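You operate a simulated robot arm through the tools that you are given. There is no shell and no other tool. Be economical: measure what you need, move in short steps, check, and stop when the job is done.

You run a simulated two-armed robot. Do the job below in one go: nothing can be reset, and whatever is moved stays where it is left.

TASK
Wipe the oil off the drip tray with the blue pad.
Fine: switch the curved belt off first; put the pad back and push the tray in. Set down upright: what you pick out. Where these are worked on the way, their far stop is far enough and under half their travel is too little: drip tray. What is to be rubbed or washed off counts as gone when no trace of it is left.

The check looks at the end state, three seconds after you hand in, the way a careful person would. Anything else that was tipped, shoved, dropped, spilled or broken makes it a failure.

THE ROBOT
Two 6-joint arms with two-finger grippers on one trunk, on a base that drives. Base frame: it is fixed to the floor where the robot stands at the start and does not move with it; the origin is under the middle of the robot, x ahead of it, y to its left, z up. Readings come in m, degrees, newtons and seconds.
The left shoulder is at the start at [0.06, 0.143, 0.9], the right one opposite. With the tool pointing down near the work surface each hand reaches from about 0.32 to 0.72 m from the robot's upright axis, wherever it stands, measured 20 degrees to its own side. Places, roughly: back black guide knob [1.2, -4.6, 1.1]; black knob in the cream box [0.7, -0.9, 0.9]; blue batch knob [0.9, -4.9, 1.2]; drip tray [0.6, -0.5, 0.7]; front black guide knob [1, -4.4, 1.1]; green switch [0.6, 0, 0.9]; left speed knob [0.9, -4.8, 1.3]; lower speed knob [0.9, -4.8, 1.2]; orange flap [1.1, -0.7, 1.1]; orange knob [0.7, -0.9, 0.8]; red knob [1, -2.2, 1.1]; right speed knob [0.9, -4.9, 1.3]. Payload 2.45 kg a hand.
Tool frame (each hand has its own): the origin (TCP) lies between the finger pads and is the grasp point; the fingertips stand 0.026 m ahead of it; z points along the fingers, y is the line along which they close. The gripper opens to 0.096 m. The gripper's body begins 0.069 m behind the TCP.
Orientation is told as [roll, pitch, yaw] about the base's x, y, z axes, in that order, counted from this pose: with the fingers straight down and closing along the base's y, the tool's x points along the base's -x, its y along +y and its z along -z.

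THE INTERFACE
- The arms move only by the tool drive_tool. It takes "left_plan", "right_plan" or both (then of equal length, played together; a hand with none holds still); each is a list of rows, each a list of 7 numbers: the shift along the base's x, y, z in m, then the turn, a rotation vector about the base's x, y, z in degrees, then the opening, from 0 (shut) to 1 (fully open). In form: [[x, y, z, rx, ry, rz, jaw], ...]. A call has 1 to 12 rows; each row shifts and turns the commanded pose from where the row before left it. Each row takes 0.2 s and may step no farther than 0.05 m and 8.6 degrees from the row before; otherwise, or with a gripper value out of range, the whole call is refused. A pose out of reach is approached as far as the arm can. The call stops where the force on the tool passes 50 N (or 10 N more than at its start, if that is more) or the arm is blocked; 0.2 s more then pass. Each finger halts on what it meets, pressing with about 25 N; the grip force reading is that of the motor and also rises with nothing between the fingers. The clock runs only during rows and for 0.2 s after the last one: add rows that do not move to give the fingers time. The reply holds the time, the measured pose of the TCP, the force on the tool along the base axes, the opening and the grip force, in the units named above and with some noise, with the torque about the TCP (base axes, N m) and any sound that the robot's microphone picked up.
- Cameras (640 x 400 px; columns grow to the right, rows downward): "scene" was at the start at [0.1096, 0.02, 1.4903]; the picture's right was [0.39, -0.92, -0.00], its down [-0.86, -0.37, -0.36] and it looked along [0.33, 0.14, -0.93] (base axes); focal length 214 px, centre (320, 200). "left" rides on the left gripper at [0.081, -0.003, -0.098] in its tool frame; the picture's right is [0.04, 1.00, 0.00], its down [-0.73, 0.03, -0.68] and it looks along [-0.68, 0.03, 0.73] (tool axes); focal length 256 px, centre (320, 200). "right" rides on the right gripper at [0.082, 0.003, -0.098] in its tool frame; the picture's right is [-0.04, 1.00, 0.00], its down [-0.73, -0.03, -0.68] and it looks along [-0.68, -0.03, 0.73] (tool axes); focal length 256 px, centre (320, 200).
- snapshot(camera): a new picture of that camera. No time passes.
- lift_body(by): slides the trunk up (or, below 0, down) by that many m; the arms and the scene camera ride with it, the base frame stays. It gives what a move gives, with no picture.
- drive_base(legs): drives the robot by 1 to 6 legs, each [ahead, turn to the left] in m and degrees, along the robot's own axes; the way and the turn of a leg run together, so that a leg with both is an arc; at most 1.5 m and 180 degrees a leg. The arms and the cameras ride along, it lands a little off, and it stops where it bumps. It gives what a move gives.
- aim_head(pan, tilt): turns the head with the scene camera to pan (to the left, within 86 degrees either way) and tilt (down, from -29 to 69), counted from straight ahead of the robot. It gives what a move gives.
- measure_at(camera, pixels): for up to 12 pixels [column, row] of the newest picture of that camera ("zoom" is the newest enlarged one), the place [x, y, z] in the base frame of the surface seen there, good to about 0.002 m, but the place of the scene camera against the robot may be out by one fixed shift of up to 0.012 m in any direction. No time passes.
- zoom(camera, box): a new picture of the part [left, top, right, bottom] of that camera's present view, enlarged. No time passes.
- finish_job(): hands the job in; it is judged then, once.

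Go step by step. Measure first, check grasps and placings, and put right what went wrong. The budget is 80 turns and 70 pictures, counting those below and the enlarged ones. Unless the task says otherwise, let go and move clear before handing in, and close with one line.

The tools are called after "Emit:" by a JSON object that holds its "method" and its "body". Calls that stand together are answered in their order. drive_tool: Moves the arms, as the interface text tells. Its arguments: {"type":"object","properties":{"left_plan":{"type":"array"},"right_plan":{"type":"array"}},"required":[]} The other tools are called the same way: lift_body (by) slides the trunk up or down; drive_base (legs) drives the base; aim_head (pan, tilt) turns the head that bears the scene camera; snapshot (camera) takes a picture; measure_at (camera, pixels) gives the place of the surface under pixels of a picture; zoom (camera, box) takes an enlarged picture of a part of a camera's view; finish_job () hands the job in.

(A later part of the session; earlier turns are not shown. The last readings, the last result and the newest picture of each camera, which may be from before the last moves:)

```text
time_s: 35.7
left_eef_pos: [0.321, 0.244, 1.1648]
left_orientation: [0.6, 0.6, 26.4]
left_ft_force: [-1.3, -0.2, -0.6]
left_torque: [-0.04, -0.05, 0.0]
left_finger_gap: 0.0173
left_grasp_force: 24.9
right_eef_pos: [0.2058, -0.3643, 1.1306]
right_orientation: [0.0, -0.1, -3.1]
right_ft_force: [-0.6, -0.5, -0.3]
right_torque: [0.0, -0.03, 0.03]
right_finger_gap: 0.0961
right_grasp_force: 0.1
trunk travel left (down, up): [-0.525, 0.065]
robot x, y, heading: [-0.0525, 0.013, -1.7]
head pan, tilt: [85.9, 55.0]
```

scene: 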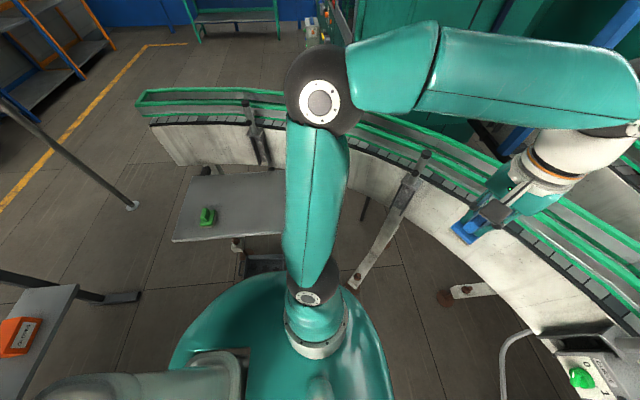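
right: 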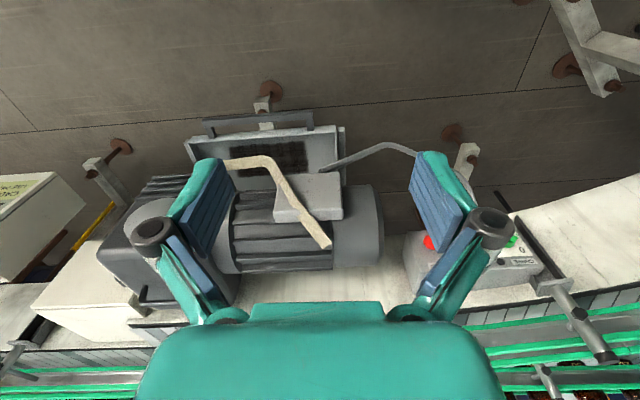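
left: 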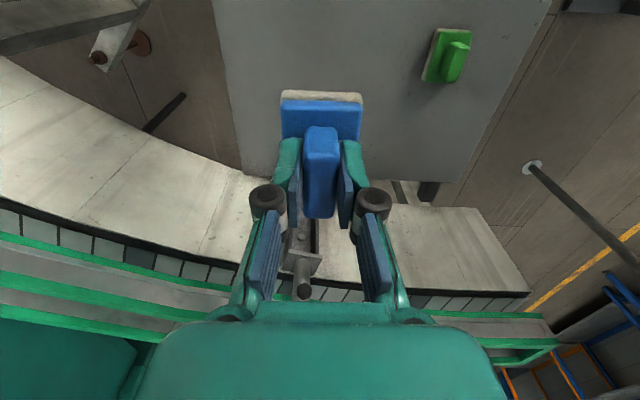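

Backing worked and there is ample room behind (bench at x≈−1.05). Now turn right.

Emit:
{"method": "drive_base", "body": {"legs": [[0, -48]]}}

Emit:
{"method": "aim_head", "body": {"pan": 0, "tilt": 55}}

Emit:
{"method": "snapshot", "body": {"camera": "scene"}}

```text
time_s: 38.5
left_eef_pos: [0.3705, -0.1063, 1.1642]
left_orientation: [0.5, 0.7, -21.1]
left_ft_force: [0.6, -0.5, -0.5]
left_torque: [0.02, -0.05, 0.0]
left_finger_gap: 0.0172
left_grasp_force: 25.2
right_eef_pos: [-0.1563, -0.4319, 1.1318]
right_orientation: [0.0, 0.0, -50.8]
right_ft_force: [-0.4, 0.3, 0.2]
right_torque: [-0.01, 0.04, 0.0]
right_finger_gap: 0.0962
right_grasp_force: 0.2
trunk travel left (down, up): [-0.525, 0.065]
robot x, y, heading: [-0.0325, 0.027, -49.4]
head pan, tilt: [85.9, 55.0]
```

```text
time_s: 40.1
left_eef_pos: [0.3707, -0.1067, 1.1642]
left_orientation: [0.6, 0.7, -21.2]
left_ft_force: [1.0, 0.9, -0.9]
left_torque: [0.0, 0.04, 0.02]
left_finger_gap: 0.017
left_grasp_force: 25.1
right_eef_pos: [-0.1564, -0.4313, 1.132]
right_orientation: [0.1, -0.1, -50.7]
right_ft_force: [-0.2, 1.2, 0.4]
right_torque: [0.01, -0.01, 0.03]
right_finger_gap: 0.0958
right_grasp_force: 0.0
trunk travel left (down, up): [-0.525, 0.065]
robot x, y, heading: [-0.0334, 0.0285, -49.6]
head pan, tilt: [0.0, 55.0]
```

```text
41 pictures are left
```

scene: 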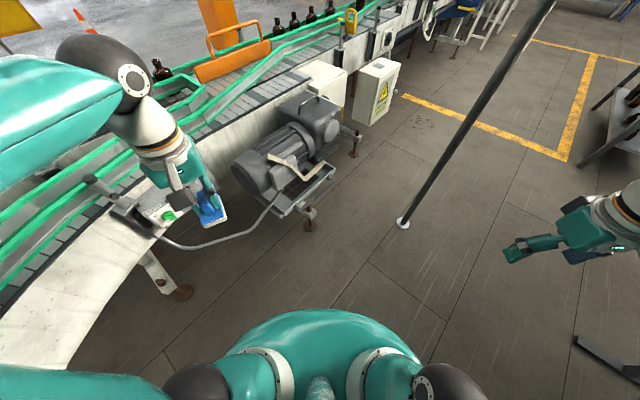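

Free now, with the tray straight ahead. Driving forward 0.12 m and checking the tray with the scene camera.

Emit:
{"method": "drive_base", "body": {"legs": [[0.12, 0]]}}

Emit:
{"method": "aim_head", "body": {"pan": 0, "tilt": 45}}

Emit:
{"method": "zoom", "body": {"camera": "scene", "box": [200, 80, 380, 250]}}

```text
time_s: 41.4
left_eef_pos: [0.4494, -0.2003, 1.1639]
left_orientation: [0.7, 0.9, -21.2]
left_ft_force: [-0.5, -0.3, -0.5]
left_torque: [0.03, 0.07, -0.01]
left_finger_gap: 0.0172
left_grasp_force: 25.2
right_eef_pos: [-0.0783, -0.5236, 1.1321]
right_orientation: [0.1, 0.0, -50.8]
right_ft_force: [-0.6, -0.5, 0.3]
right_torque: [0.05, 0.05, 0.0]
right_finger_gap: 0.0961
right_grasp_force: 0.1
trunk travel left (down, up): [-0.525, 0.065]
robot x, y, heading: [0.0433, -0.0615, -49.6]
head pan, tilt: [0.0, 55.0]
```

```text
time_s: 42.1
left_eef_pos: [0.4481, -0.1971, 1.165]
left_orientation: [0.6, 0.7, -21.3]
left_ft_force: [0.0, 0.8, -0.5]
left_torque: [-0.01, -0.03, 0.0]
left_finger_gap: 0.0171
left_grasp_force: 24.3
right_eef_pos: [-0.0804, -0.5209, 1.1327]
right_orientation: [0.0, 0.0, -50.8]
right_ft_force: [-0.7, 0.2, 0.3]
right_torque: [0.0, -0.02, -0.02]
right_finger_gap: 0.0963
right_grasp_force: 0.1
trunk travel left (down, up): [-0.525, 0.065]
robot x, y, heading: [0.0441, -0.0634, -49.7]
head pan, tilt: [0.0, 45.0]
```

```text
2.35 times, centred on (290, 165) of scene
```

zoom: 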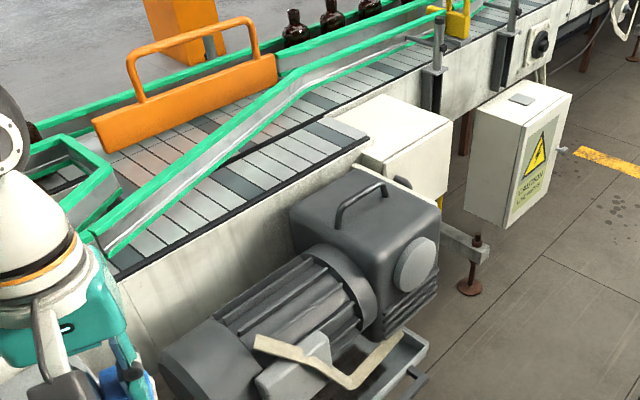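

The bent strip lies over the terminal box and overhangs the tray, so I'll keep clear of it. Bringing the right hand over the tray front for a close look.

Emit:
{"method": "drive_tool", "body": {"right_plan": [[0.04, 0, 0, 0, 0, 0, 0.6], [0.04, 0, 0, 0, 0, 0, 0.6], [0.04, 0, -0.01, 0, 0, 0, 0.6], [0.04, 0, -0.02, 0, 0, 0, 0.6], [0.04, 0, -0.03, 0, 0, 0, 0.6], [0.04, 0, -0.03, 0, 0, 0, 0.6], [0.04, 0, -0.03, 0, 0, 0, 0.6], [0.04, 0, -0.03, 0, 0, 0, 0.6], [0.04, 0.01, -0.03, 0, 0, 0, 0.6], [0.04, 0.01, -0.02, 0, 0, 0, 0.6]]}}

Emit:
{"method": "snapshot", "body": {"camera": "right"}}

```text
refused: row 9 steps farther than a row can; nothing moved
```

```text
39 pictures are left
```

right: 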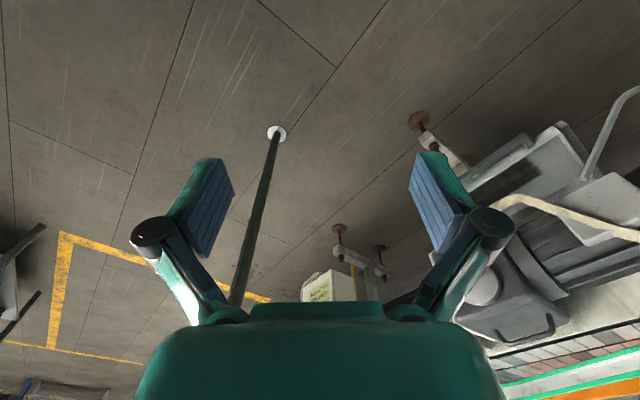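

One row was just too long; repeating with shorter steps.

Emit:
{"method": "drive_tool", "body": {"right_plan": [[0.04, 0, 0, 0, 0, 0, 0.6], [0.04, 0, 0, 0, 0, 0, 0.6], [0.04, 0, -0.01, 0, 0, 0, 0.6], [0.04, 0, -0.02, 0, 0, 0, 0.6], [0.035, 0, -0.03, 0, 0, 0, 0.6], [0.035, 0, -0.03, 0, 0, 0, 0.6], [0.035, 0, -0.03, 0, 0, 0, 0.6], [0.035, 0, -0.03, 0, 0, 0, 0.6], [0.035, 0.01, -0.03, 0, 0, 0, 0.6], [0.035, 0.01, -0.02, 0, 0, 0, 0.6]]}}

Emit:
{"method": "snapshot", "body": {"camera": "right"}}

```text
time_s: 44.3
left_eef_pos: [0.4499, -0.1999, 1.1639]
left_orientation: [0.7, 0.8, -21.3]
left_ft_force: [0.4, -0.1, -0.2]
left_torque: [0.0, -0.01, -0.01]
left_finger_gap: 0.017
left_grasp_force: 25.2
right_eef_pos: [0.2919, -0.5018, 0.9319]
right_orientation: [0.0, 0.1, -50.7]
right_ft_force: [1.1, -0.9, -0.3]
right_torque: [-0.01, 0.0, -0.03]
right_finger_gap: 0.0576
right_grasp_force: 0.1
trunk travel left (down, up): [-0.525, 0.065]
robot x, y, heading: [0.0421, -0.0644, -49.7]
head pan, tilt: [0.0, 45.0]
```

```text
38 pictures are left
```

right: 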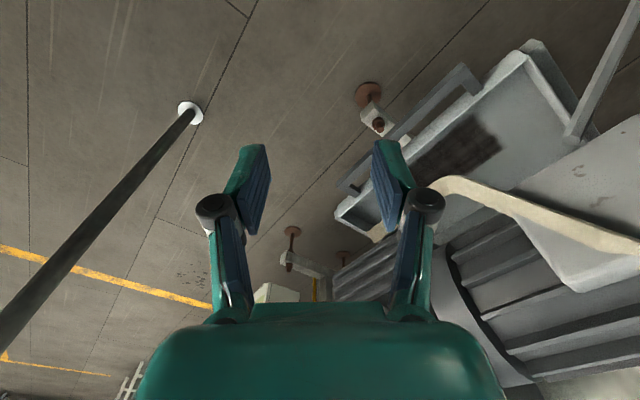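

Emit:
{"method": "zoom", "body": {"camera": "right", "box": [320, 30, 640, 230]}}

Emit:
{"method": "measure_at", "body": {"camera": "right", "pixels": [[462, 78], [430, 105], [520, 55], [545, 50], [450, 125], [500, 130], [475, 150], [495, 140], [420, 160], [470, 190], [530, 210], [345, 205]]}}

```text
2.00 times, centred on (480, 130) of right
```

zoom: 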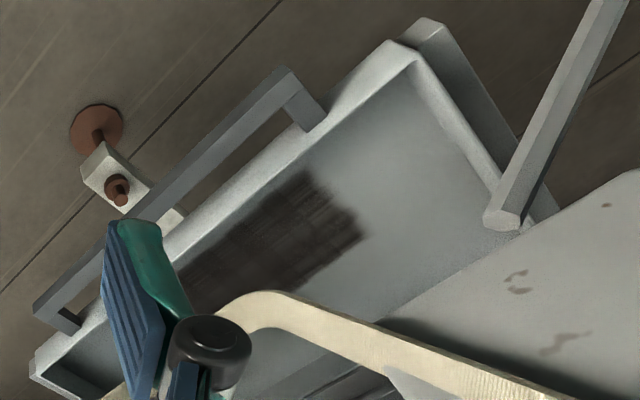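

```text
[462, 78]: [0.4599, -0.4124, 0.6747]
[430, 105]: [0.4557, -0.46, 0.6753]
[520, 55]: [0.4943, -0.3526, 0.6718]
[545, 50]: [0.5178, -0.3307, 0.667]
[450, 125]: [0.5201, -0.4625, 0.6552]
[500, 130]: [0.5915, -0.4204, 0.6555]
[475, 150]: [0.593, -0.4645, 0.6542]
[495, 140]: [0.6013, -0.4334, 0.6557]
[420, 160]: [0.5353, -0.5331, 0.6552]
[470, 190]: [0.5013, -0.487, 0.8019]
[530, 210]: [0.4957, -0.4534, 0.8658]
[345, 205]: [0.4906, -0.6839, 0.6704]
```

The tray floor is z 0.655, rim about 0.675, with the oil spanning x 0.51–0.59, y −0.43 to −0.59. The handle bar lies at x≈0.456, so I'll approach it tilted 30° to keep the hand's body away from the strip.

Emit:
{"method": "drive_tool", "body": {"right_plan": [[0.0128, -0.0026, -0.02, 0, 0, -7.86, 0.4], [0.0128, -0.0026, -0.02, 0, 0, -7.86, 0.4], [0.0128, -0.0026, -0.02, 0, 0, -7.86, 0.3], [0.0128, -0.0026, -0.02, 0, 0, -7.86, 0.3], [0.0128, -0.0026, -0.02, 0, 0, -7.86, 0.3], [0.0128, -0.0026, -0.02, 0, -7.5, 0, 0.3], [0.0128, -0.0026, -0.02, 0, -7.5, 0, 0.3], [0.0128, -0.0026, -0.02, 0, -7.5, 0, 0.3], [0.0128, -0.0026, -0.02, 0, -7.5, 0, 0.3]]}}

Emit:
{"method": "snapshot", "body": {"camera": "right"}}

```text
time_s: 46.3
left_eef_pos: [0.4496, -0.2, 1.1647]
left_orientation: [0.6, 0.7, -21.3]
left_ft_force: [-0.1, 0.1, -1.2]
left_torque: [-0.01, -0.03, -0.03]
left_finger_gap: 0.0172
left_grasp_force: 25.0
right_eef_pos: [0.4021, -0.526, 0.7588]
right_orientation: [28.1, 0.4, -89.9]
right_ft_force: [0.3, -0.8, 0.8]
right_torque: [-0.02, -0.02, -0.01]
right_finger_gap: 0.0288
right_grasp_force: 0.0
right hand out of reach, approached as far as the arm can: row 9
trunk travel left (down, up): [-0.525, 0.065]
robot x, y, heading: [0.0425, -0.0659, -49.4]
head pan, tilt: [0.0, 45.0]
```

```text
36 pictures are left
```

right: 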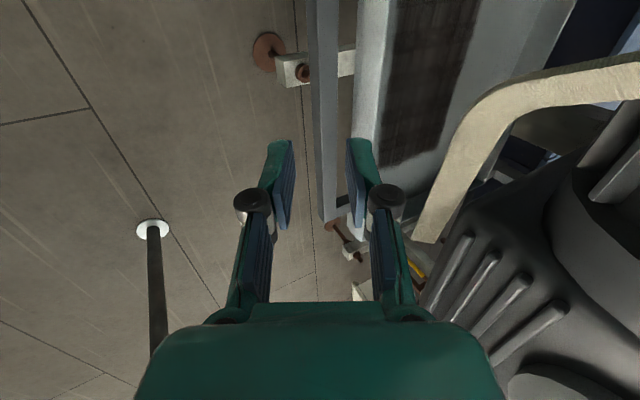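

Emit:
{"method": "measure_at", "body": {"camera": "right", "pixels": [[318, 100], [334, 100], [326, 60], [357, 100], [380, 100], [326, 150], [326, 190], [340, 60], [440, 60], [450, 180], [480, 120]]}}

Emit:
{"method": "lift_body", "body": {"by": -0.12}}

```text
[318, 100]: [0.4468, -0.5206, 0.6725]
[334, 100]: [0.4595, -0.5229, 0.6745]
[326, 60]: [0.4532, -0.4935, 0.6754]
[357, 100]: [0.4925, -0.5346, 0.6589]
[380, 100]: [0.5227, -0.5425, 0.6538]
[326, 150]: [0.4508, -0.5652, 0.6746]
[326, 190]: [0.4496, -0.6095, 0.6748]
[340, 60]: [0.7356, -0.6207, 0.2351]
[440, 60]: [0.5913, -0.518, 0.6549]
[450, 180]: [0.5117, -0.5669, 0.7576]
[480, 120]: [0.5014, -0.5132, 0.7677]
```

```text
time_s: 47.8
left_eef_pos: [0.4488, -0.1992, 1.0445]
left_orientation: [0.6, 0.7, -21.3]
left_ft_force: [-0.3, -0.1, -0.5]
left_torque: [0.01, 0.01, -0.01]
left_finger_gap: 0.0174
left_grasp_force: 25.0
right_eef_pos: [0.4024, -0.5251, 0.639]
right_orientation: [28.2, 0.5, -89.9]
right_ft_force: [0.1, 0.1, -0.6]
right_torque: [-0.01, 0.0, 0.02]
right_finger_gap: 0.0291
right_grasp_force: 0.0
trunk travel left (down, up): [-0.405, 0.185]
robot x, y, heading: [0.0449, -0.0622, -49.7]
head pan, tilt: [0.0, 45.0]
```

Lowering brought the shoulder down but the hand rode along, so I'll raise it again, then slide along the tilted axis onto the bar (centre x 0.453, z≈0.669).

Emit:
{"method": "drive_tool", "body": {"right_plan": [[0, 0, 0.04, 0, 0, 0, 0.24], [0, 0, 0.04, 0, 0, 0, 0.24], [0.008, 0, 0.032, 0, 0, 0, 0.24], [0.0125, 0, -0.0235, 0, 0, 0, 0.24], [0.0125, 0, -0.0235, 0, 0, 0, 0.24]]}}

Emit:
{"method": "snapshot", "body": {"camera": "right"}}

```text
time_s: 49.0
left_eef_pos: [0.4487, -0.1979, 1.0442]
left_orientation: [0.7, 0.6, -21.3]
left_ft_force: [0.0, -0.2, -0.1]
left_torque: [0.01, -0.01, 0.02]
left_finger_gap: 0.0172
left_grasp_force: 24.9
right_eef_pos: [0.4354, -0.5245, 0.7049]
right_orientation: [28.1, 0.6, -89.8]
right_ft_force: [0.6, -0.4, -0.2]
right_torque: [0.02, -0.03, -0.02]
right_finger_gap: 0.0228
right_grasp_force: 0.0
trunk travel left (down, up): [-0.405, 0.185]
robot x, y, heading: [0.0434, -0.0642, -49.4]
head pan, tilt: [0.0, 45.0]
```

```text
35 pictures are left
```

right: 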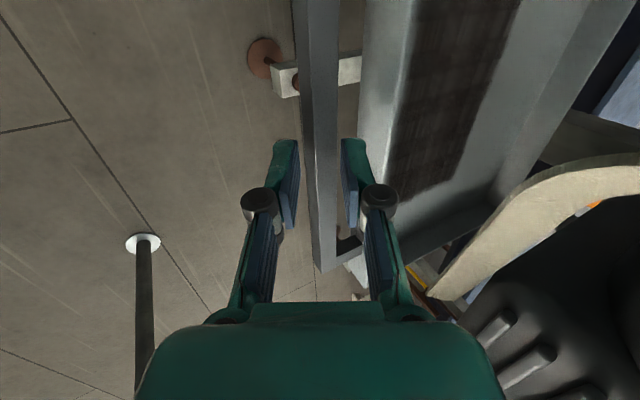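

The bar passes between the fingers. In the last step, then close.

Emit:
{"method": "drive_tool", "body": {"right_plan": [[0.0125, 0, -0.0245, 0, 0, 0, 0.24], [0, 0, 0, 0, 0, 0, 0.1], [0, 0, 0, 0, 0, 0, 0], [0, 0, 0, 0, 0, 0, 0], [-0.02, 0, 0, 0, 0, 0, 0], [-0.03, 0, 0, 0, 0, 0, 0], [-0.03, 0, 0, 0, 0, 0, 0]]}}

Emit:
{"method": "snapshot", "body": {"camera": "right"}}

```text
time_s: 50.6
left_eef_pos: [0.4481, -0.1986, 1.0441]
left_orientation: [0.6, 0.7, -21.5]
left_ft_force: [-0.2, -0.4, -1.2]
left_torque: [0.03, 0.01, -0.04]
left_finger_gap: 0.0173
left_grasp_force: 24.7
right_eef_pos: [0.3668, -0.5227, 0.6794]
right_orientation: [28.0, 0.7, -89.8]
right_ft_force: [-2.0, -0.7, 0.3]
right_torque: [0.29, -0.15, -0.26]
right_finger_gap: 0.0151
right_grasp_force: 40.7
trunk travel left (down, up): [-0.405, 0.185]
robot x, y, heading: [0.0429, -0.0649, -49.6]
head pan, tilt: [0.0, 45.0]
```

```text
34 pictures are left
```

right: 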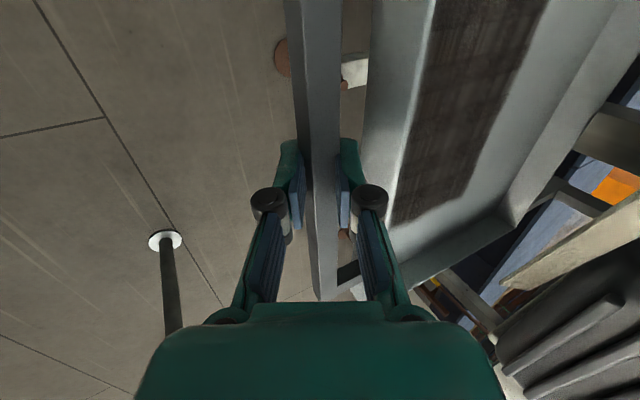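

The tray slides with the hand (0.08 m so far). Pulling on toward its stop.

Emit:
{"method": "drive_tool", "body": {"right_plan": [[-0.02, 0, 0, 0, 0, 0, 0], [-0.02, 0, 0, 0, 0, 0, 0], [-0.02, 0, 0, 0, 0, 0, 0], [-0.02, 0, 0, 0, 0, 0, 0], [-0.02, 0, 0, 0, 0, 0, 0], [-0.02, 0, 0, 0, 0, 0, 0]]}}

Emit:
{"method": "snapshot", "body": {"camera": "scene"}}

```text
time_s: 52.0
left_eef_pos: [0.4484, -0.1981, 1.0442]
left_orientation: [0.6, 0.7, -21.3]
left_ft_force: [0.1, 0.4, -0.1]
left_torque: [0.01, 0.02, 0.01]
left_finger_gap: 0.0169
left_grasp_force: 24.8
right_eef_pos: [0.2465, -0.5218, 0.6798]
right_orientation: [27.9, 0.8, -89.7]
right_ft_force: [-1.1, 12.2, 0.2]
right_torque: [1.18, -0.09, 0.1]
right_finger_gap: 0.0152
right_grasp_force: 41.4
trunk travel left (down, up): [-0.405, 0.185]
robot x, y, heading: [0.0431, -0.0622, -49.8]
head pan, tilt: [0.0, 45.0]
```

```text
33 pictures are left
```

scene: 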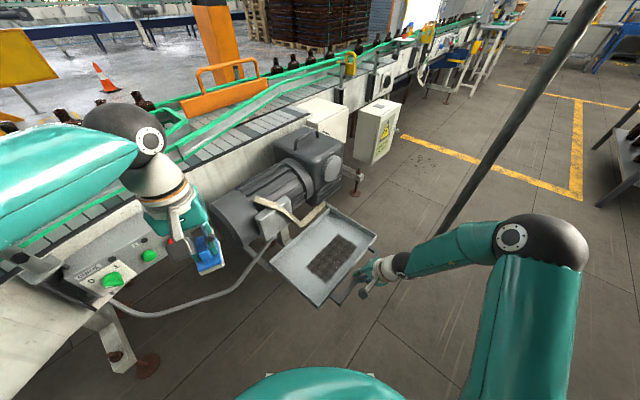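

The tray is out 0.20 m with the oil fully exposed (scene (332,255)). I'll pull gently further to find the stop.

Emit:
{"method": "drive_tool", "body": {"right_plan": [[-0.015, 0, 0, 0, 0, 0, 0], [-0.015, 0, 0, 0, 0, 0, 0], [-0.015, 0, 0, 0, 0, 0, 0], [-0.015, 0, 0, 0, 0, 0, 0]]}}

Emit:
{"method": "snapshot", "body": {"camera": "scene"}}

```text
time_s: 52.9
left_eef_pos: [0.4499, -0.2005, 1.0443]
left_orientation: [0.7, 0.9, -21.2]
left_ft_force: [-1.1, 0.1, -0.8]
left_torque: [0.05, -0.06, 0.0]
left_finger_gap: 0.0174
left_grasp_force: 25.0
right_eef_pos: [0.2116, -0.5247, 0.6823]
right_orientation: [29.7, 0.4, -89.5]
right_ft_force: [22.0, 0.6, -12.3]
right_torque: [1.16, -0.29, -0.18]
right_finger_gap: 0.0154
right_grasp_force: 41.5
trunk travel left (down, up): [-0.405, 0.185]
robot x, y, heading: [0.0425, -0.0689, -49.5]
head pan, tilt: [0.0, 45.0]
stopped in row 4 (right hand): the force on the tool passed its limit at 64 N (the readings are from after the stop); the commanded pose is now the measured one
```

```text
32 pictures are left
```

scene: 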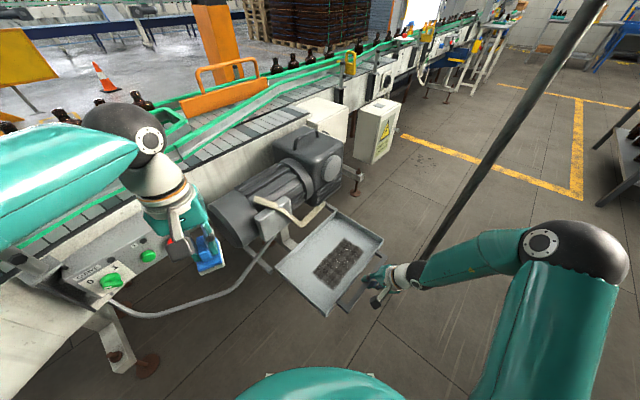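

The stop is reached after about 0.235 m of travel. I'll release the handle and withdraw the right hand along its axis, clear of the left hand's wiping space.

Emit:
{"method": "drive_tool", "body": {"right_plan": [[0.004, 0, 0, 0, 0, 0, 0.1], [0, 0, 0, 0, 0, 0, 0.26], [0, 0, 0, 0, 0, 0, 0.26], [-0.012, 0, 0.0225, 0, 0, 0, 0.26], [-0.014, 0, 0.026, 0, 0, 0, 0.26], [-0.02, 0, 0.04, 0, 0, 0, 0.26], [-0.03, -0.01, 0.035, 0, 0, 0, 0.26], [-0.04, -0.02, 0.015, 0, 0, 0, 0.26], [-0.04, -0.02, 0.01, 0, 0, 0, 0.26], [-0.04, -0.02, 0, 0, 0, 0, 0.26]]}}

Emit:
{"method": "snapshot", "body": {"camera": "right"}}

```text
time_s: 55.1
left_eef_pos: [0.4494, -0.1981, 1.0448]
left_orientation: [0.6, 0.8, -21.2]
left_ft_force: [0.7, 0.5, 0.2]
left_torque: [0.01, -0.02, 0.0]
left_finger_gap: 0.0174
left_grasp_force: 24.6
right_eef_pos: [0.0152, -0.6009, 0.8318]
right_orientation: [29.3, 0.0, -89.5]
right_ft_force: [-0.3, 0.0, 0.2]
right_torque: [0.01, 0.01, 0.02]
right_finger_gap: 0.0248
right_grasp_force: 0.0
trunk travel left (down, up): [-0.405, 0.185]
robot x, y, heading: [0.0391, -0.065, -49.5]
head pan, tilt: [0.0, 45.0]
```

```text
31 pictures are left
```

right: 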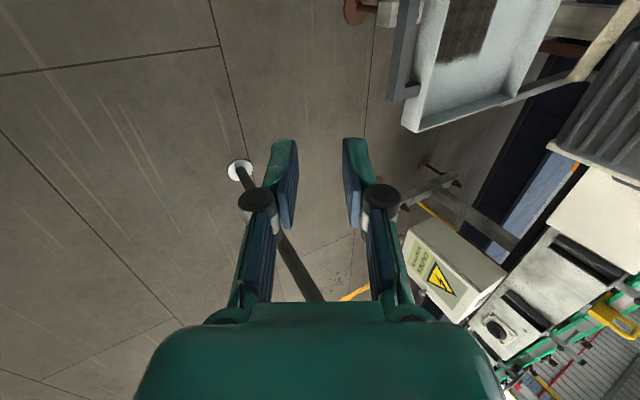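

Right hand is clear. Bringing the pad above the tray with yaw 0 so its long side lies along x.

Emit:
{"method": "drive_tool", "body": {"left_plan": [[-0.0186, -0.0314, -0.02, 0, 0, 7, 0], [-0.0186, -0.0314, -0.02, 0, 0, 7, 0], [-0.0186, -0.0314, -0.02, 0, 0, 7.2, 0], [-0.0186, -0.0314, -0.03, 0, 0, 0, 0], [-0.0186, -0.0314, -0.03, 0, 0, 0, 0], [-0.0186, -0.0314, -0.03, 0, 0, 0, 0], [-0.01, -0.03, -0.03, 0, 0, 0, 0]]}}

Emit:
{"method": "snapshot", "body": {"camera": "left"}}

```text
time_s: 56.7
left_eef_pos: [0.3275, -0.4184, 0.8651]
left_orientation: [0.6, 0.7, -0.1]
left_ft_force: [-0.3, 0.0, -0.9]
left_torque: [0.02, 0.01, -0.03]
left_finger_gap: 0.0172
left_grasp_force: 24.9
right_eef_pos: [0.0171, -0.6, 0.8329]
right_orientation: [29.3, 0.0, -89.6]
right_ft_force: [-0.3, -0.9, -0.3]
right_torque: [0.0, 0.0, 0.03]
right_finger_gap: 0.0251
right_grasp_force: 0.1
trunk travel left (down, up): [-0.405, 0.185]
robot x, y, heading: [0.0448, -0.0639, -49.6]
head pan, tilt: [0.0, 45.0]
```

```text
30 pictures are left
```

left: 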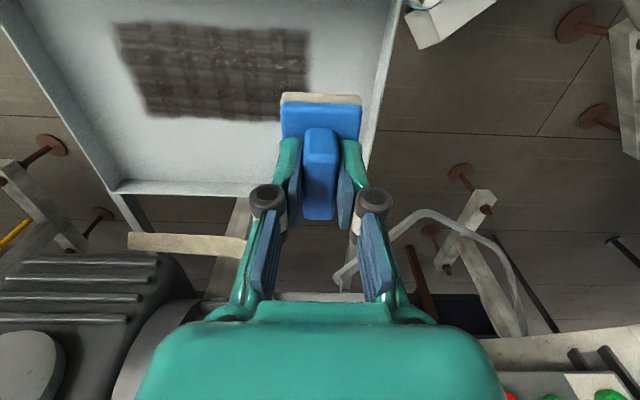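

Emit:
{"method": "measure_at", "body": {"camera": "left", "pixels": [[115, 24], [118, 55], [148, 112], [210, 120], [305, 85], [308, 32], [200, 28], [140, 182], [250, 185], [385, 80], [270, 118], [60, 5]]}}

Emit:
{"method": "zoom", "body": {"camera": "left", "box": [80, 0, 400, 200]}}

```text
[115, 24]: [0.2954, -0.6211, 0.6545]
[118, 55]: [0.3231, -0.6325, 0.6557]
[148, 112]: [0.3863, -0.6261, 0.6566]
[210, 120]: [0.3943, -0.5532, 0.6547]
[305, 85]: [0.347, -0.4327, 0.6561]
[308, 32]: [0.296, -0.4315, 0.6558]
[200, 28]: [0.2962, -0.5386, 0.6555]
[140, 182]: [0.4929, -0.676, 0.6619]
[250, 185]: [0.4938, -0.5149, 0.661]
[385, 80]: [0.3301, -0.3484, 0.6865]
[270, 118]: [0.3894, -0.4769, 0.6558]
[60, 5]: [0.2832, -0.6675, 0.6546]
```

```text
2.00 times, centred on (240, 100) of left
```

zoom: 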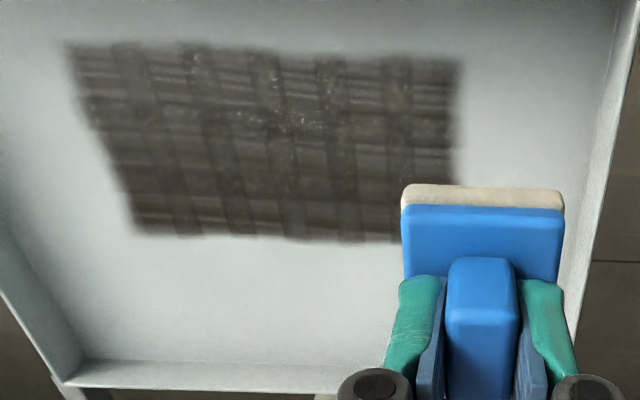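

The oil spans x 0.295–0.394, y −0.635 to −0.432 on floor z 0.655. The far end is at the edge of the left arm's reach, so I'll drive 0.08 m closer first.

Emit:
{"method": "drive_base", "body": {"legs": [[0.08, 0]]}}

Emit:
{"method": "snapshot", "body": {"camera": "scene"}}

```text
time_s: 57.7
left_eef_pos: [0.3818, -0.4807, 0.8663]
left_orientation: [0.7, 0.8, -0.1]
left_ft_force: [1.3, -1.2, 0.2]
left_torque: [0.02, 0.05, 0.03]
left_finger_gap: 0.0172
left_grasp_force: 25.6
right_eef_pos: [0.0705, -0.6625, 0.8309]
right_orientation: [29.4, 0.2, -89.5]
right_ft_force: [0.0, -0.1, 0.5]
right_torque: [0.02, 0.03, 0.03]
right_finger_gap: 0.0249
right_grasp_force: 0.1
trunk travel left (down, up): [-0.405, 0.185]
robot x, y, heading: [0.0965, -0.1252, -49.9]
head pan, tilt: [0.0, 45.0]
```

```text
28 pictures are left
```

scene: 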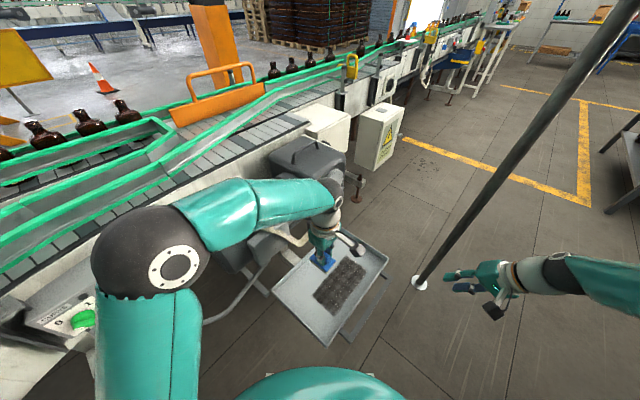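

Clear. Moving to the start corner (0.31, −0.41) and lowering the pad carefully to the tray floor.

Emit:
{"method": "drive_tool", "body": {"left_plan": [[-0.024, 0.0235, -0.03, 0, 0, 0, 0], [-0.024, 0.0235, -0.03, 0, 0, 0, 0], [-0.024, 0.0235, -0.03, 0, 0, 0, 0], [0, 0, -0.03, 0, 0, 0, 0], [0, 0, -0.02, 0, 0, 0, 0], [0, 0, -0.01, 0, 0, 0, 0], [0, 0, -0.005, 0, 0, 0, 0], [0, 0, -0.003, 0, 0, 0, 0], [0, 0, -0.003, 0, 0, 0, 0]]}}

Emit:
{"method": "snapshot", "body": {"camera": "left"}}

```text
time_s: 59.7
left_eef_pos: [0.3096, -0.4083, 0.7075]
left_orientation: [0.5, 0.7, 0.0]
left_ft_force: [1.9, 3.7, 18.6]
left_torque: [0.1, 0.01, 0.0]
left_finger_gap: 0.0174
left_grasp_force: 24.8
right_eef_pos: [0.0692, -0.6634, 0.833]
right_orientation: [29.5, 0.1, -89.5]
right_ft_force: [0.5, 0.8, -0.2]
right_torque: [0.04, 0.0, 0.0]
right_finger_gap: 0.0252
right_grasp_force: 0.0
trunk travel left (down, up): [-0.405, 0.185]
robot x, y, heading: [0.0977, -0.1255, -49.5]
head pan, tilt: [0.0, 45.0]
```

```text
27 pictures are left
```

left: 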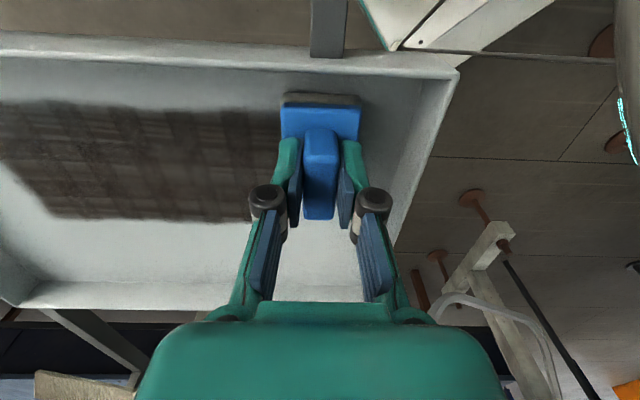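

Contact with about 19 N. First stroke along y at x≈0.31.

Emit:
{"method": "drive_tool", "body": {"left_plan": [[0, -0.025, 0, 0, 0, 0, 0], [0, -0.025, 0, 0, 0, 0, 0], [0, -0.025, 0, 0, 0, 0, 0], [0, -0.025, 0, 0, 0, 0, 0], [0, -0.025, 0, 0, 0, 0, 0], [0, -0.025, 0, 0, 0, 0, 0], [0, -0.025, 0, 0, 0, 0, 0], [0, -0.025, 0, 0, 0, 0, 0], [0, -0.025, 0, 0, 0, 0, 0], [0, -0.02, 0, 0, 0, 0, 0]]}}

Emit:
{"method": "snapshot", "body": {"camera": "left"}}

```text
time_s: 62.1
left_eef_pos: [0.3818, -0.6485, 0.7048]
left_orientation: [0.3, 1.9, 7.4]
left_ft_force: [3.0, 0.8, 8.9]
left_torque: [0.12, -0.4, 0.1]
left_finger_gap: 0.0172
left_grasp_force: 25.3
right_eef_pos: [0.0702, -0.6624, 0.8285]
right_orientation: [29.4, 0.1, -89.6]
right_ft_force: [0.5, 0.9, 0.4]
right_torque: [-0.02, 0.01, -0.01]
right_finger_gap: 0.0253
right_grasp_force: 0.1
trunk travel left (down, up): [-0.405, 0.185]
robot x, y, heading: [0.0968, -0.1286, -49.7]
head pan, tilt: [0.0, 45.0]
stopped in row 10 (left hand): the arm was blocked; the commanded pose is now the measured one
```

```text
26 pictures are left
```

left: 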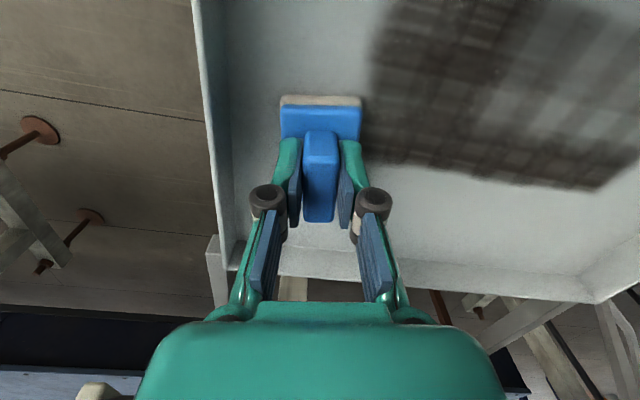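

The hand drifted to x≈0.38 and was blocked near the end, so something is limiting the arm. Looking from the scene camera.

Emit:
{"method": "snapshot", "body": {"camera": "scene"}}

Emit:
{"method": "measure_at", "body": {"camera": "left", "pixels": [[378, 20], [370, 150], [590, 190], [480, 80], [210, 100], [400, 275]]}}

```text
25 pictures are left
```

scene: 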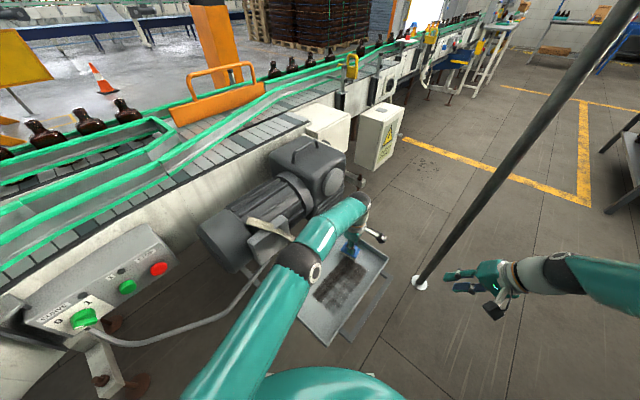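

```text
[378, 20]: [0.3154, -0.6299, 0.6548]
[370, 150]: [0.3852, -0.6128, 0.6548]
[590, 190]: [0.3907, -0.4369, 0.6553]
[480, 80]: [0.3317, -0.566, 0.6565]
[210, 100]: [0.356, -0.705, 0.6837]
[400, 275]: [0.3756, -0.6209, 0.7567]
```

Emit:
{"method": "zoom", "body": {"camera": "scene", "box": [190, 170, 420, 350]}}

Emit:
{"method": "measure_at", "body": {"camera": "scene", "pixels": [[300, 255], [322, 225], [280, 240], [270, 225], [290, 236], [250, 222], [340, 280], [320, 290], [355, 205]]}}

```text
2.22 times, centred on (305, 260) of scene
```

zoom: 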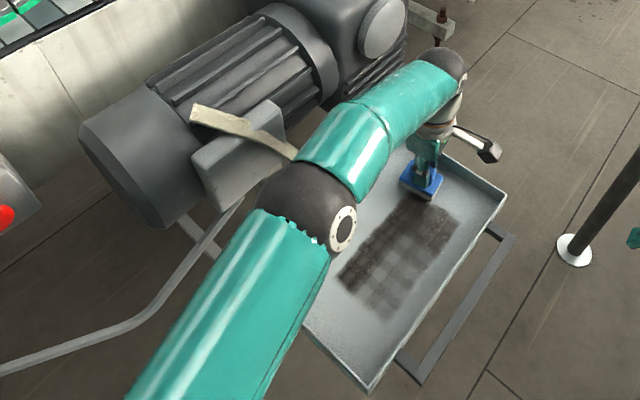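

```text
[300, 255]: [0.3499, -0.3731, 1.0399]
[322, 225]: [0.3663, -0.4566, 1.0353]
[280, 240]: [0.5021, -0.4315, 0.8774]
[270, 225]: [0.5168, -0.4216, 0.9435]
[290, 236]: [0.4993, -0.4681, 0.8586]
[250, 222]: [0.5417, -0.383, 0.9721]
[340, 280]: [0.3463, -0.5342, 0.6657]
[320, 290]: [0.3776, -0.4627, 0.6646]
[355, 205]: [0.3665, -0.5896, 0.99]
```

The arm is clear of the strip; the hand's yaw was simply at its wrist limit. I'll lift, turn the hand to yaw ≈ −45° (in line with the arm) and look at what is left.

Emit:
{"method": "drive_tool", "body": {"left_plan": [[0, 0, 0.02, 0, 0, 0, 0], [0, 0, 0.02, 0, 0, -7.5, 0], [-0.01, 0.005, 0.01, 0, 0, -7.5, 0], [-0.015, 0.01, 0.01, 0, 0, -7.5, 0], [-0.015, 0.01, 0, 0, 0, -7.5, 0], [-0.015, 0.01, 0, 0, 0, -7.5, 0], [-0.012, 0.005, 0, 0, 0, -7.5, 0], [-0.005, 0, 0, 0, 0, -7.5, 0]]}}

Emit:
{"method": "snapshot", "body": {"camera": "left"}}

```text
time_s: 64.1
left_eef_pos: [0.3414, -0.6012, 0.7541]
left_orientation: [0.9, 3.5, -41.7]
left_ft_force: [0.0, 0.2, -0.6]
left_torque: [-0.01, 0.01, 0.02]
left_finger_gap: 0.0173
left_grasp_force: 25.1
right_eef_pos: [0.071, -0.6629, 0.8355]
right_orientation: [29.4, 0.1, -89.6]
right_ft_force: [0.8, 0.3, -0.4]
right_torque: [0.02, 0.04, 0.04]
right_finger_gap: 0.0249
right_grasp_force: 0.0
trunk travel left (down, up): [-0.405, 0.185]
robot x, y, heading: [0.094, -0.1255, -49.6]
head pan, tilt: [0.0, 45.0]
stopped in row 8 (left hand): the arm was blocked; the commanded pose is now the measured one
```

```text
23 pictures are left
```

left: 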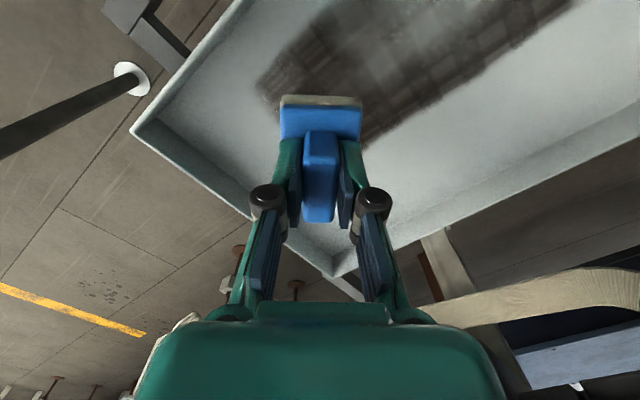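

Blocked again with some tilt creeping in; I'll raise the trunk to give the arm a better bend, then level the hand.

Emit:
{"method": "lift_body", "body": {"by": 0.14}}

Emit:
{"method": "drive_tool", "body": {"left_plan": [[-0.005, 0.005, 0, -3.0, -2.0, 0, 0], [0, 0, 0, 0, 0, 0, 0]]}}

Emit:
{"method": "snapshot", "body": {"camera": "scene"}}

```text
time_s: 65.8
left_eef_pos: [0.3408, -0.6014, 0.8951]
left_orientation: [0.7, 3.3, -41.8]
left_ft_force: [0.3, -0.2, -0.3]
left_torque: [0.05, 0.01, 0.01]
left_finger_gap: 0.0172
left_grasp_force: 24.8
right_eef_pos: [0.0711, -0.6629, 0.9738]
right_orientation: [29.4, 0.1, -89.5]
right_ft_force: [0.5, -0.7, 0.8]
right_torque: [-0.03, -0.02, 0.0]
right_finger_gap: 0.0249
right_grasp_force: 0.0
trunk travel left (down, up): [-0.545, 0.045]
robot x, y, heading: [0.0975, -0.1235, -49.4]
head pan, tilt: [0.0, 45.0]
```

```text
time_s: 66.4
left_eef_pos: [0.3365, -0.598, 0.8927]
left_orientation: [-0.2, -0.3, -41.7]
left_ft_force: [0.4, -0.1, -0.3]
left_torque: [0.03, 0.0, -0.02]
left_finger_gap: 0.0174
left_grasp_force: 24.3
right_eef_pos: [0.0702, -0.663, 0.9724]
right_orientation: [29.4, 0.1, -89.4]
right_ft_force: [-0.4, 0.4, 0.0]
right_torque: [0.02, -0.01, 0.02]
right_finger_gap: 0.0247
right_grasp_force: 0.0
trunk travel left (down, up): [-0.545, 0.045]
robot x, y, heading: [0.0938, -0.127, -49.5]
head pan, tilt: [0.0, 45.0]
```

```text
22 pictures are left
```

scene: 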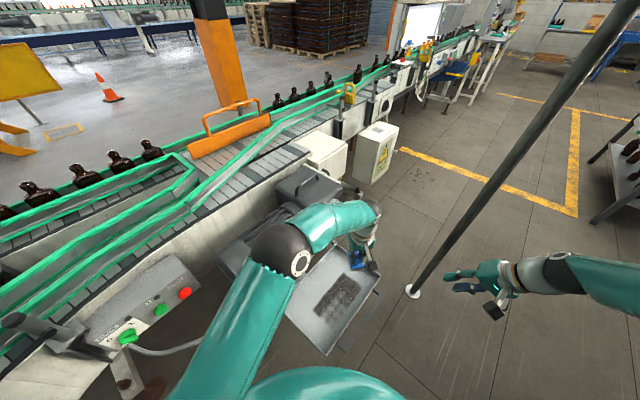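

Level again. Lowering the pad at the far end (0.31, −0.645).

Emit:
{"method": "drive_tool", "body": {"left_plan": [[-0.0135, -0.0235, -0.04, 0, 0, 0, 0], [-0.0135, -0.0235, -0.04, 0, 0, 0, 0], [0, 0, -0.04, 0, 0, 0, 0], [0, 0, -0.04, 0, 0, 0, 0], [0, 0, -0.015, 0, 0, 0, 0], [0, 0, -0.007, 0, 0, 0, 0], [0, 0, -0.004, 0, 0, 0, 0]]}}

```text
time_s: 67.8
left_eef_pos: [0.3815, -0.6356, 0.7088]
left_orientation: [-0.9, 0.8, -34.0]
left_ft_force: [-0.8, -0.3, -1.3]
left_torque: [-0.02, 0.01, -0.05]
left_finger_gap: 0.0173
left_grasp_force: 25.0
right_eef_pos: [0.0686, -0.6631, 0.9684]
right_orientation: [29.4, 0.2, -89.6]
right_ft_force: [0.2, -0.2, -1.0]
right_torque: [0.04, -0.02, 0.04]
right_finger_gap: 0.0249
right_grasp_force: 0.1
trunk travel left (down, up): [-0.545, 0.045]
robot x, y, heading: [0.1004, -0.1296, -49.6]
head pan, tilt: [0.0, 45.0]
stopped in row 6 (left hand): the arm was blocked; the commanded pose is now the measured one
```

The left arm cannot swing further across the body (about −26° from ahead), so I'll lift and turn the base right 32° to put the tray on the left hand's side.

Emit:
{"method": "drive_tool", "body": {"left_plan": [[0, 0, 0.04, 0, 0, 0, 0], [-0.01, 0.01, 0.04, 0, 0, 0, 0], [-0.02, 0.03, 0.03, 0, 0, 0, 0], [-0.02, 0.03, 0.03, 0, 0, 0, 0], [-0.01, 0.03, 0.03, 0, 0, 0, 0]]}}

Emit:
{"method": "drive_base", "body": {"legs": [[0, -32]]}}

Emit:
{"method": "snapshot", "body": {"camera": "scene"}}

```text
time_s: 69.0
left_eef_pos: [0.3163, -0.5333, 0.8841]
left_orientation: [-1.0, 0.7, -34.3]
left_ft_force: [0.2, -0.4, -0.9]
left_torque: [-0.03, -0.01, 0.02]
left_finger_gap: 0.0173
left_grasp_force: 24.8
right_eef_pos: [0.0697, -0.6616, 0.9738]
right_orientation: [29.4, 0.1, -89.5]
right_ft_force: [-0.6, -0.2, -0.3]
right_torque: [0.02, -0.04, -0.02]
right_finger_gap: 0.025
right_grasp_force: 0.0
trunk travel left (down, up): [-0.545, 0.045]
robot x, y, heading: [0.0972, -0.1287, -49.6]
head pan, tilt: [0.0, 45.0]
```

```text
time_s: 71.1
left_eef_pos: [0.0719, -0.5954, 0.8831]
left_orientation: [-1.1, 0.8, -65.8]
left_ft_force: [0.8, -0.5, -0.3]
left_torque: [0.0, 0.02, 0.0]
left_finger_gap: 0.0171
left_grasp_force: 25.2
right_eef_pos: [-0.2095, -0.5719, 0.9733]
right_orientation: [29.4, 0.1, -121.4]
right_ft_force: [0.2, 0.2, 0.5]
right_torque: [-0.04, -0.06, 0.0]
right_finger_gap: 0.0251
right_grasp_force: 0.0
trunk travel left (down, up): [-0.545, 0.045]
robot x, y, heading: [0.1189, -0.1268, -81.3]
head pan, tilt: [0.0, 45.0]
```

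```text
21 pictures are left
```

scene: 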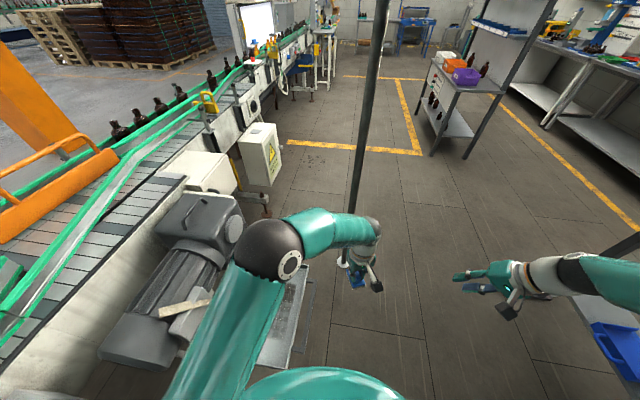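

Now the tray is to the front-left. Moving the pad back over the tray's far end, high first.

Emit:
{"method": "drive_tool", "body": {"left_plan": [[0.04, -0.008, -0.012, 0.4, -0.6, 0, 0], [0.04, -0.008, -0.012, 0.4, -0.6, 0, 0], [0.04, -0.008, -0.012, 0, 0, 0, 0], [0.04, -0.008, -0.012, 0, 0, 0, 0], [0.04, -0.008, -0.012, 0, 0, 0, 0], [0.04, -0.008, -0.012, 0, 0, 0, 0]]}}

Emit:
{"method": "snapshot", "body": {"camera": "scene"}}

Emit:
{"method": "snapshot", "body": {"camera": "left"}}

```text
time_s: 72.5
left_eef_pos: [0.3153, -0.6454, 0.8122]
left_orientation: [0.3, 1.1, -65.7]
left_ft_force: [0.9, -0.4, 0.1]
left_torque: [0.0, 0.01, 0.02]
left_finger_gap: 0.0168
left_grasp_force: 25.0
right_eef_pos: [-0.2076, -0.5723, 0.9726]
right_orientation: [29.4, 0.2, -121.4]
right_ft_force: [0.5, -0.4, -0.1]
right_torque: [-0.02, 0.02, -0.05]
right_finger_gap: 0.0252
right_grasp_force: 0.1
trunk travel left (down, up): [-0.545, 0.045]
robot x, y, heading: [0.1193, -0.1286, -81.3]
head pan, tilt: [0.0, 45.0]
```

```text
20 pictures are left
```

scene: 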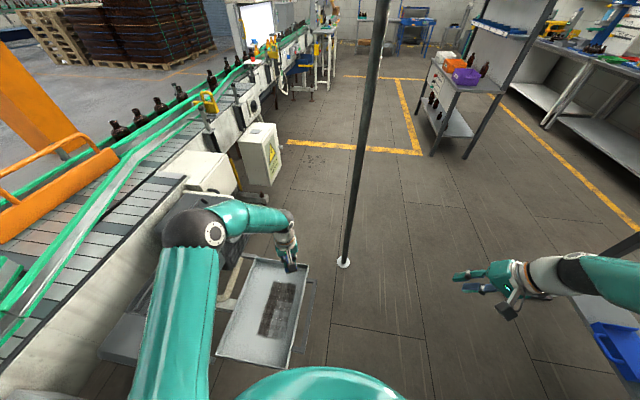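

```text
19 pictures are left
```

left: 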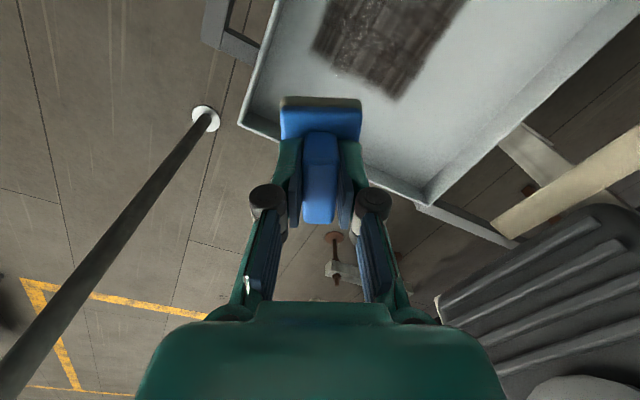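

Positioned well. Lowering and stroking back along y at x≈0.315.

Emit:
{"method": "drive_tool", "body": {"left_plan": [[0, 0, -0.04, 0, -1, 0, 0], [0, 0, -0.04, 0, 0, 0, 0], [0, 0, -0.012, 0, 0, 0, 0], [0, 0, -0.007, 0, 0, 0, 0], [0, 0, -0.004, 0, 0, 0, 0], [0, 0, -0.004, 0, 0, 0, 0]]}}

Emit:
{"method": "drive_tool", "body": {"left_plan": [[0, 0.024, 0, 0, 0, 0, 0], [0, 0.024, 0, 0, 0, 0, 0], [0, 0.024, 0, 0, 0, 0, 0], [0, 0.024, 0, 0, 0, 0, 0], [0, 0.024, 0, 0, 0, 0, 0], [0, 0.024, 0, 0, 0, 0, 0], [0, 0.024, 0, 0, 0, 0, 0], [0, 0.024, 0, 0, 0, 0, 0], [0, 0.024, 0, 0, 0, 0, 0], [0, 0.024, 0, 0, 0, 0, 0]]}}

Emit:
{"method": "snapshot", "body": {"camera": "scene"}}

```text
time_s: 73.9
left_eef_pos: [0.3096, -0.644, 0.7068]
left_orientation: [1.2, 0.6, -65.7]
left_ft_force: [-0.5, 0.5, 2.0]
left_torque: [0.06, 0.13, -0.01]
left_finger_gap: 0.0172
left_grasp_force: 25.1
right_eef_pos: [-0.2095, -0.5709, 0.9736]
right_orientation: [29.4, 0.1, -121.4]
right_ft_force: [0.1, 0.4, -0.1]
right_torque: [0.0, 0.02, -0.01]
right_finger_gap: 0.0251
right_grasp_force: 0.1
trunk travel left (down, up): [-0.545, 0.045]
robot x, y, heading: [0.1167, -0.1267, -81.2]
head pan, tilt: [0.0, 45.0]
```

```text
time_s: 76.1
left_eef_pos: [0.3109, -0.4037, 0.7048]
left_orientation: [1.2, 0.6, -65.6]
left_ft_force: [0.0, -5.6, 16.0]
left_torque: [0.13, 0.24, 0.09]
left_finger_gap: 0.0173
left_grasp_force: 24.3
right_eef_pos: [-0.2096, -0.5703, 0.9735]
right_orientation: [29.5, 0.0, -121.6]
right_ft_force: [-0.7, -0.1, 0.2]
right_torque: [0.02, 0.01, 0.02]
right_finger_gap: 0.0249
right_grasp_force: 0.0
trunk travel left (down, up): [-0.545, 0.045]
robot x, y, heading: [0.1179, -0.1284, -81.3]
head pan, tilt: [0.0, 45.0]
```

```text
18 pictures are left
```

scene: 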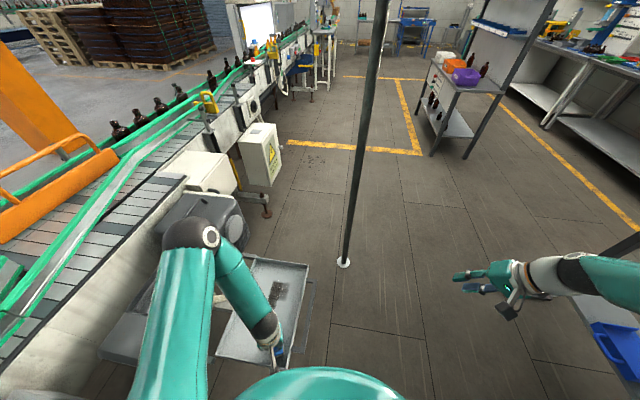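

That stroke went straight with proper contact. Next strokes at x≈0.34 outward and x≈0.37 back, levelling the hand.

Emit:
{"method": "drive_tool", "body": {"left_plan": [[0.028, 0, 0, -1, 0.8, 0, 0], [0, -0.024, 0, 0, 0, 0, 0], [0, -0.024, 0, 0, 0, 0, 0], [0, -0.024, 0, 0, 0, 0, 0], [0, -0.024, 0, 0, 0, 0, 0], [0, -0.024, -0.001, 0, 0, 0, 0], [0, -0.024, 0, 0, 0, 0, 0], [0, -0.024, -0.001, 0, 0, 0, 0], [0, -0.024, 0, 0, 0, 0, 0], [0, -0.024, -0.001, 0, 0, 0, 0], [0, -0.03, 0, 0, 0, 0, 0]]}}

Emit:
{"method": "drive_tool", "body": {"left_plan": [[0.028, 0, 0, 0, 0, 0, 0], [0, 0.024, 0, 0, 0, 0, 0], [0, 0.024, 0, 0, 0, 0, 0], [0, 0.024, 0, 0, 0, 0, 0], [0, 0.024, 0, 0, 0, 0, 0], [0, 0.024, 0.001, 0, 0, 0, 0], [0, 0.024, 0, 0, 0, 0, 0], [0, 0.024, 0.001, 0, 0, 0, 0], [0, 0.024, 0, 0, 0, 0, 0], [0, 0.024, 0.001, 0, 0, 0, 0], [0, 0.03, 0, 0, 0, 0, 0]]}}

Emit:
{"method": "snapshot", "body": {"camera": "left"}}

```text
time_s: 78.5
left_eef_pos: [0.3424, -0.6481, 0.7036]
left_orientation: [0.1, 0.0, -65.8]
left_ft_force: [0.7, 4.5, 12.7]
left_torque: [0.22, -0.01, -0.02]
left_finger_gap: 0.0171
left_grasp_force: 25.2
right_eef_pos: [-0.2099, -0.5712, 0.9745]
right_orientation: [29.5, 0.0, -121.4]
right_ft_force: [0.8, 0.3, 0.4]
right_torque: [-0.02, 0.0, 0.0]
right_finger_gap: 0.025
right_grasp_force: 0.0
trunk travel left (down, up): [-0.545, 0.045]
robot x, y, heading: [0.1212, -0.1227, -81.5]
head pan, tilt: [0.0, 45.0]
```

```text
time_s: 80.9
left_eef_pos: [0.3676, -0.4018, 0.7053]
left_orientation: [0.1, 0.1, -65.7]
left_ft_force: [0.5, -0.2, -0.6]
left_torque: [0.0, -0.02, 0.01]
left_finger_gap: 0.0174
left_grasp_force: 25.0
right_eef_pos: [-0.2083, -0.571, 0.9747]
right_orientation: [29.4, 0.1, -121.5]
right_ft_force: [0.8, 0.9, 0.5]
right_torque: [-0.02, 0.02, 0.03]
right_finger_gap: 0.0252
right_grasp_force: 0.0
trunk travel left (down, up): [-0.545, 0.045]
robot x, y, heading: [0.119, -0.1233, -81.2]
head pan, tilt: [0.0, 45.0]
```

```text
17 pictures are left
```

left: 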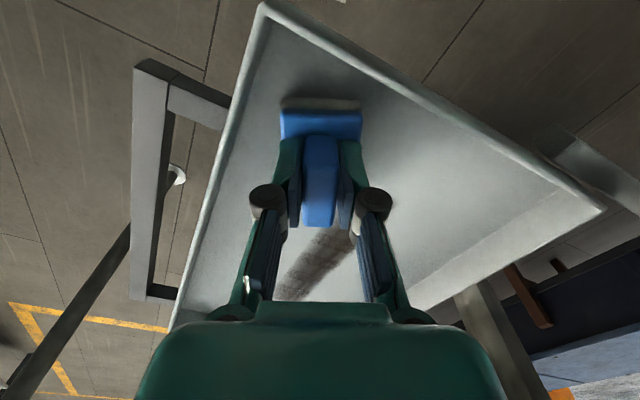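

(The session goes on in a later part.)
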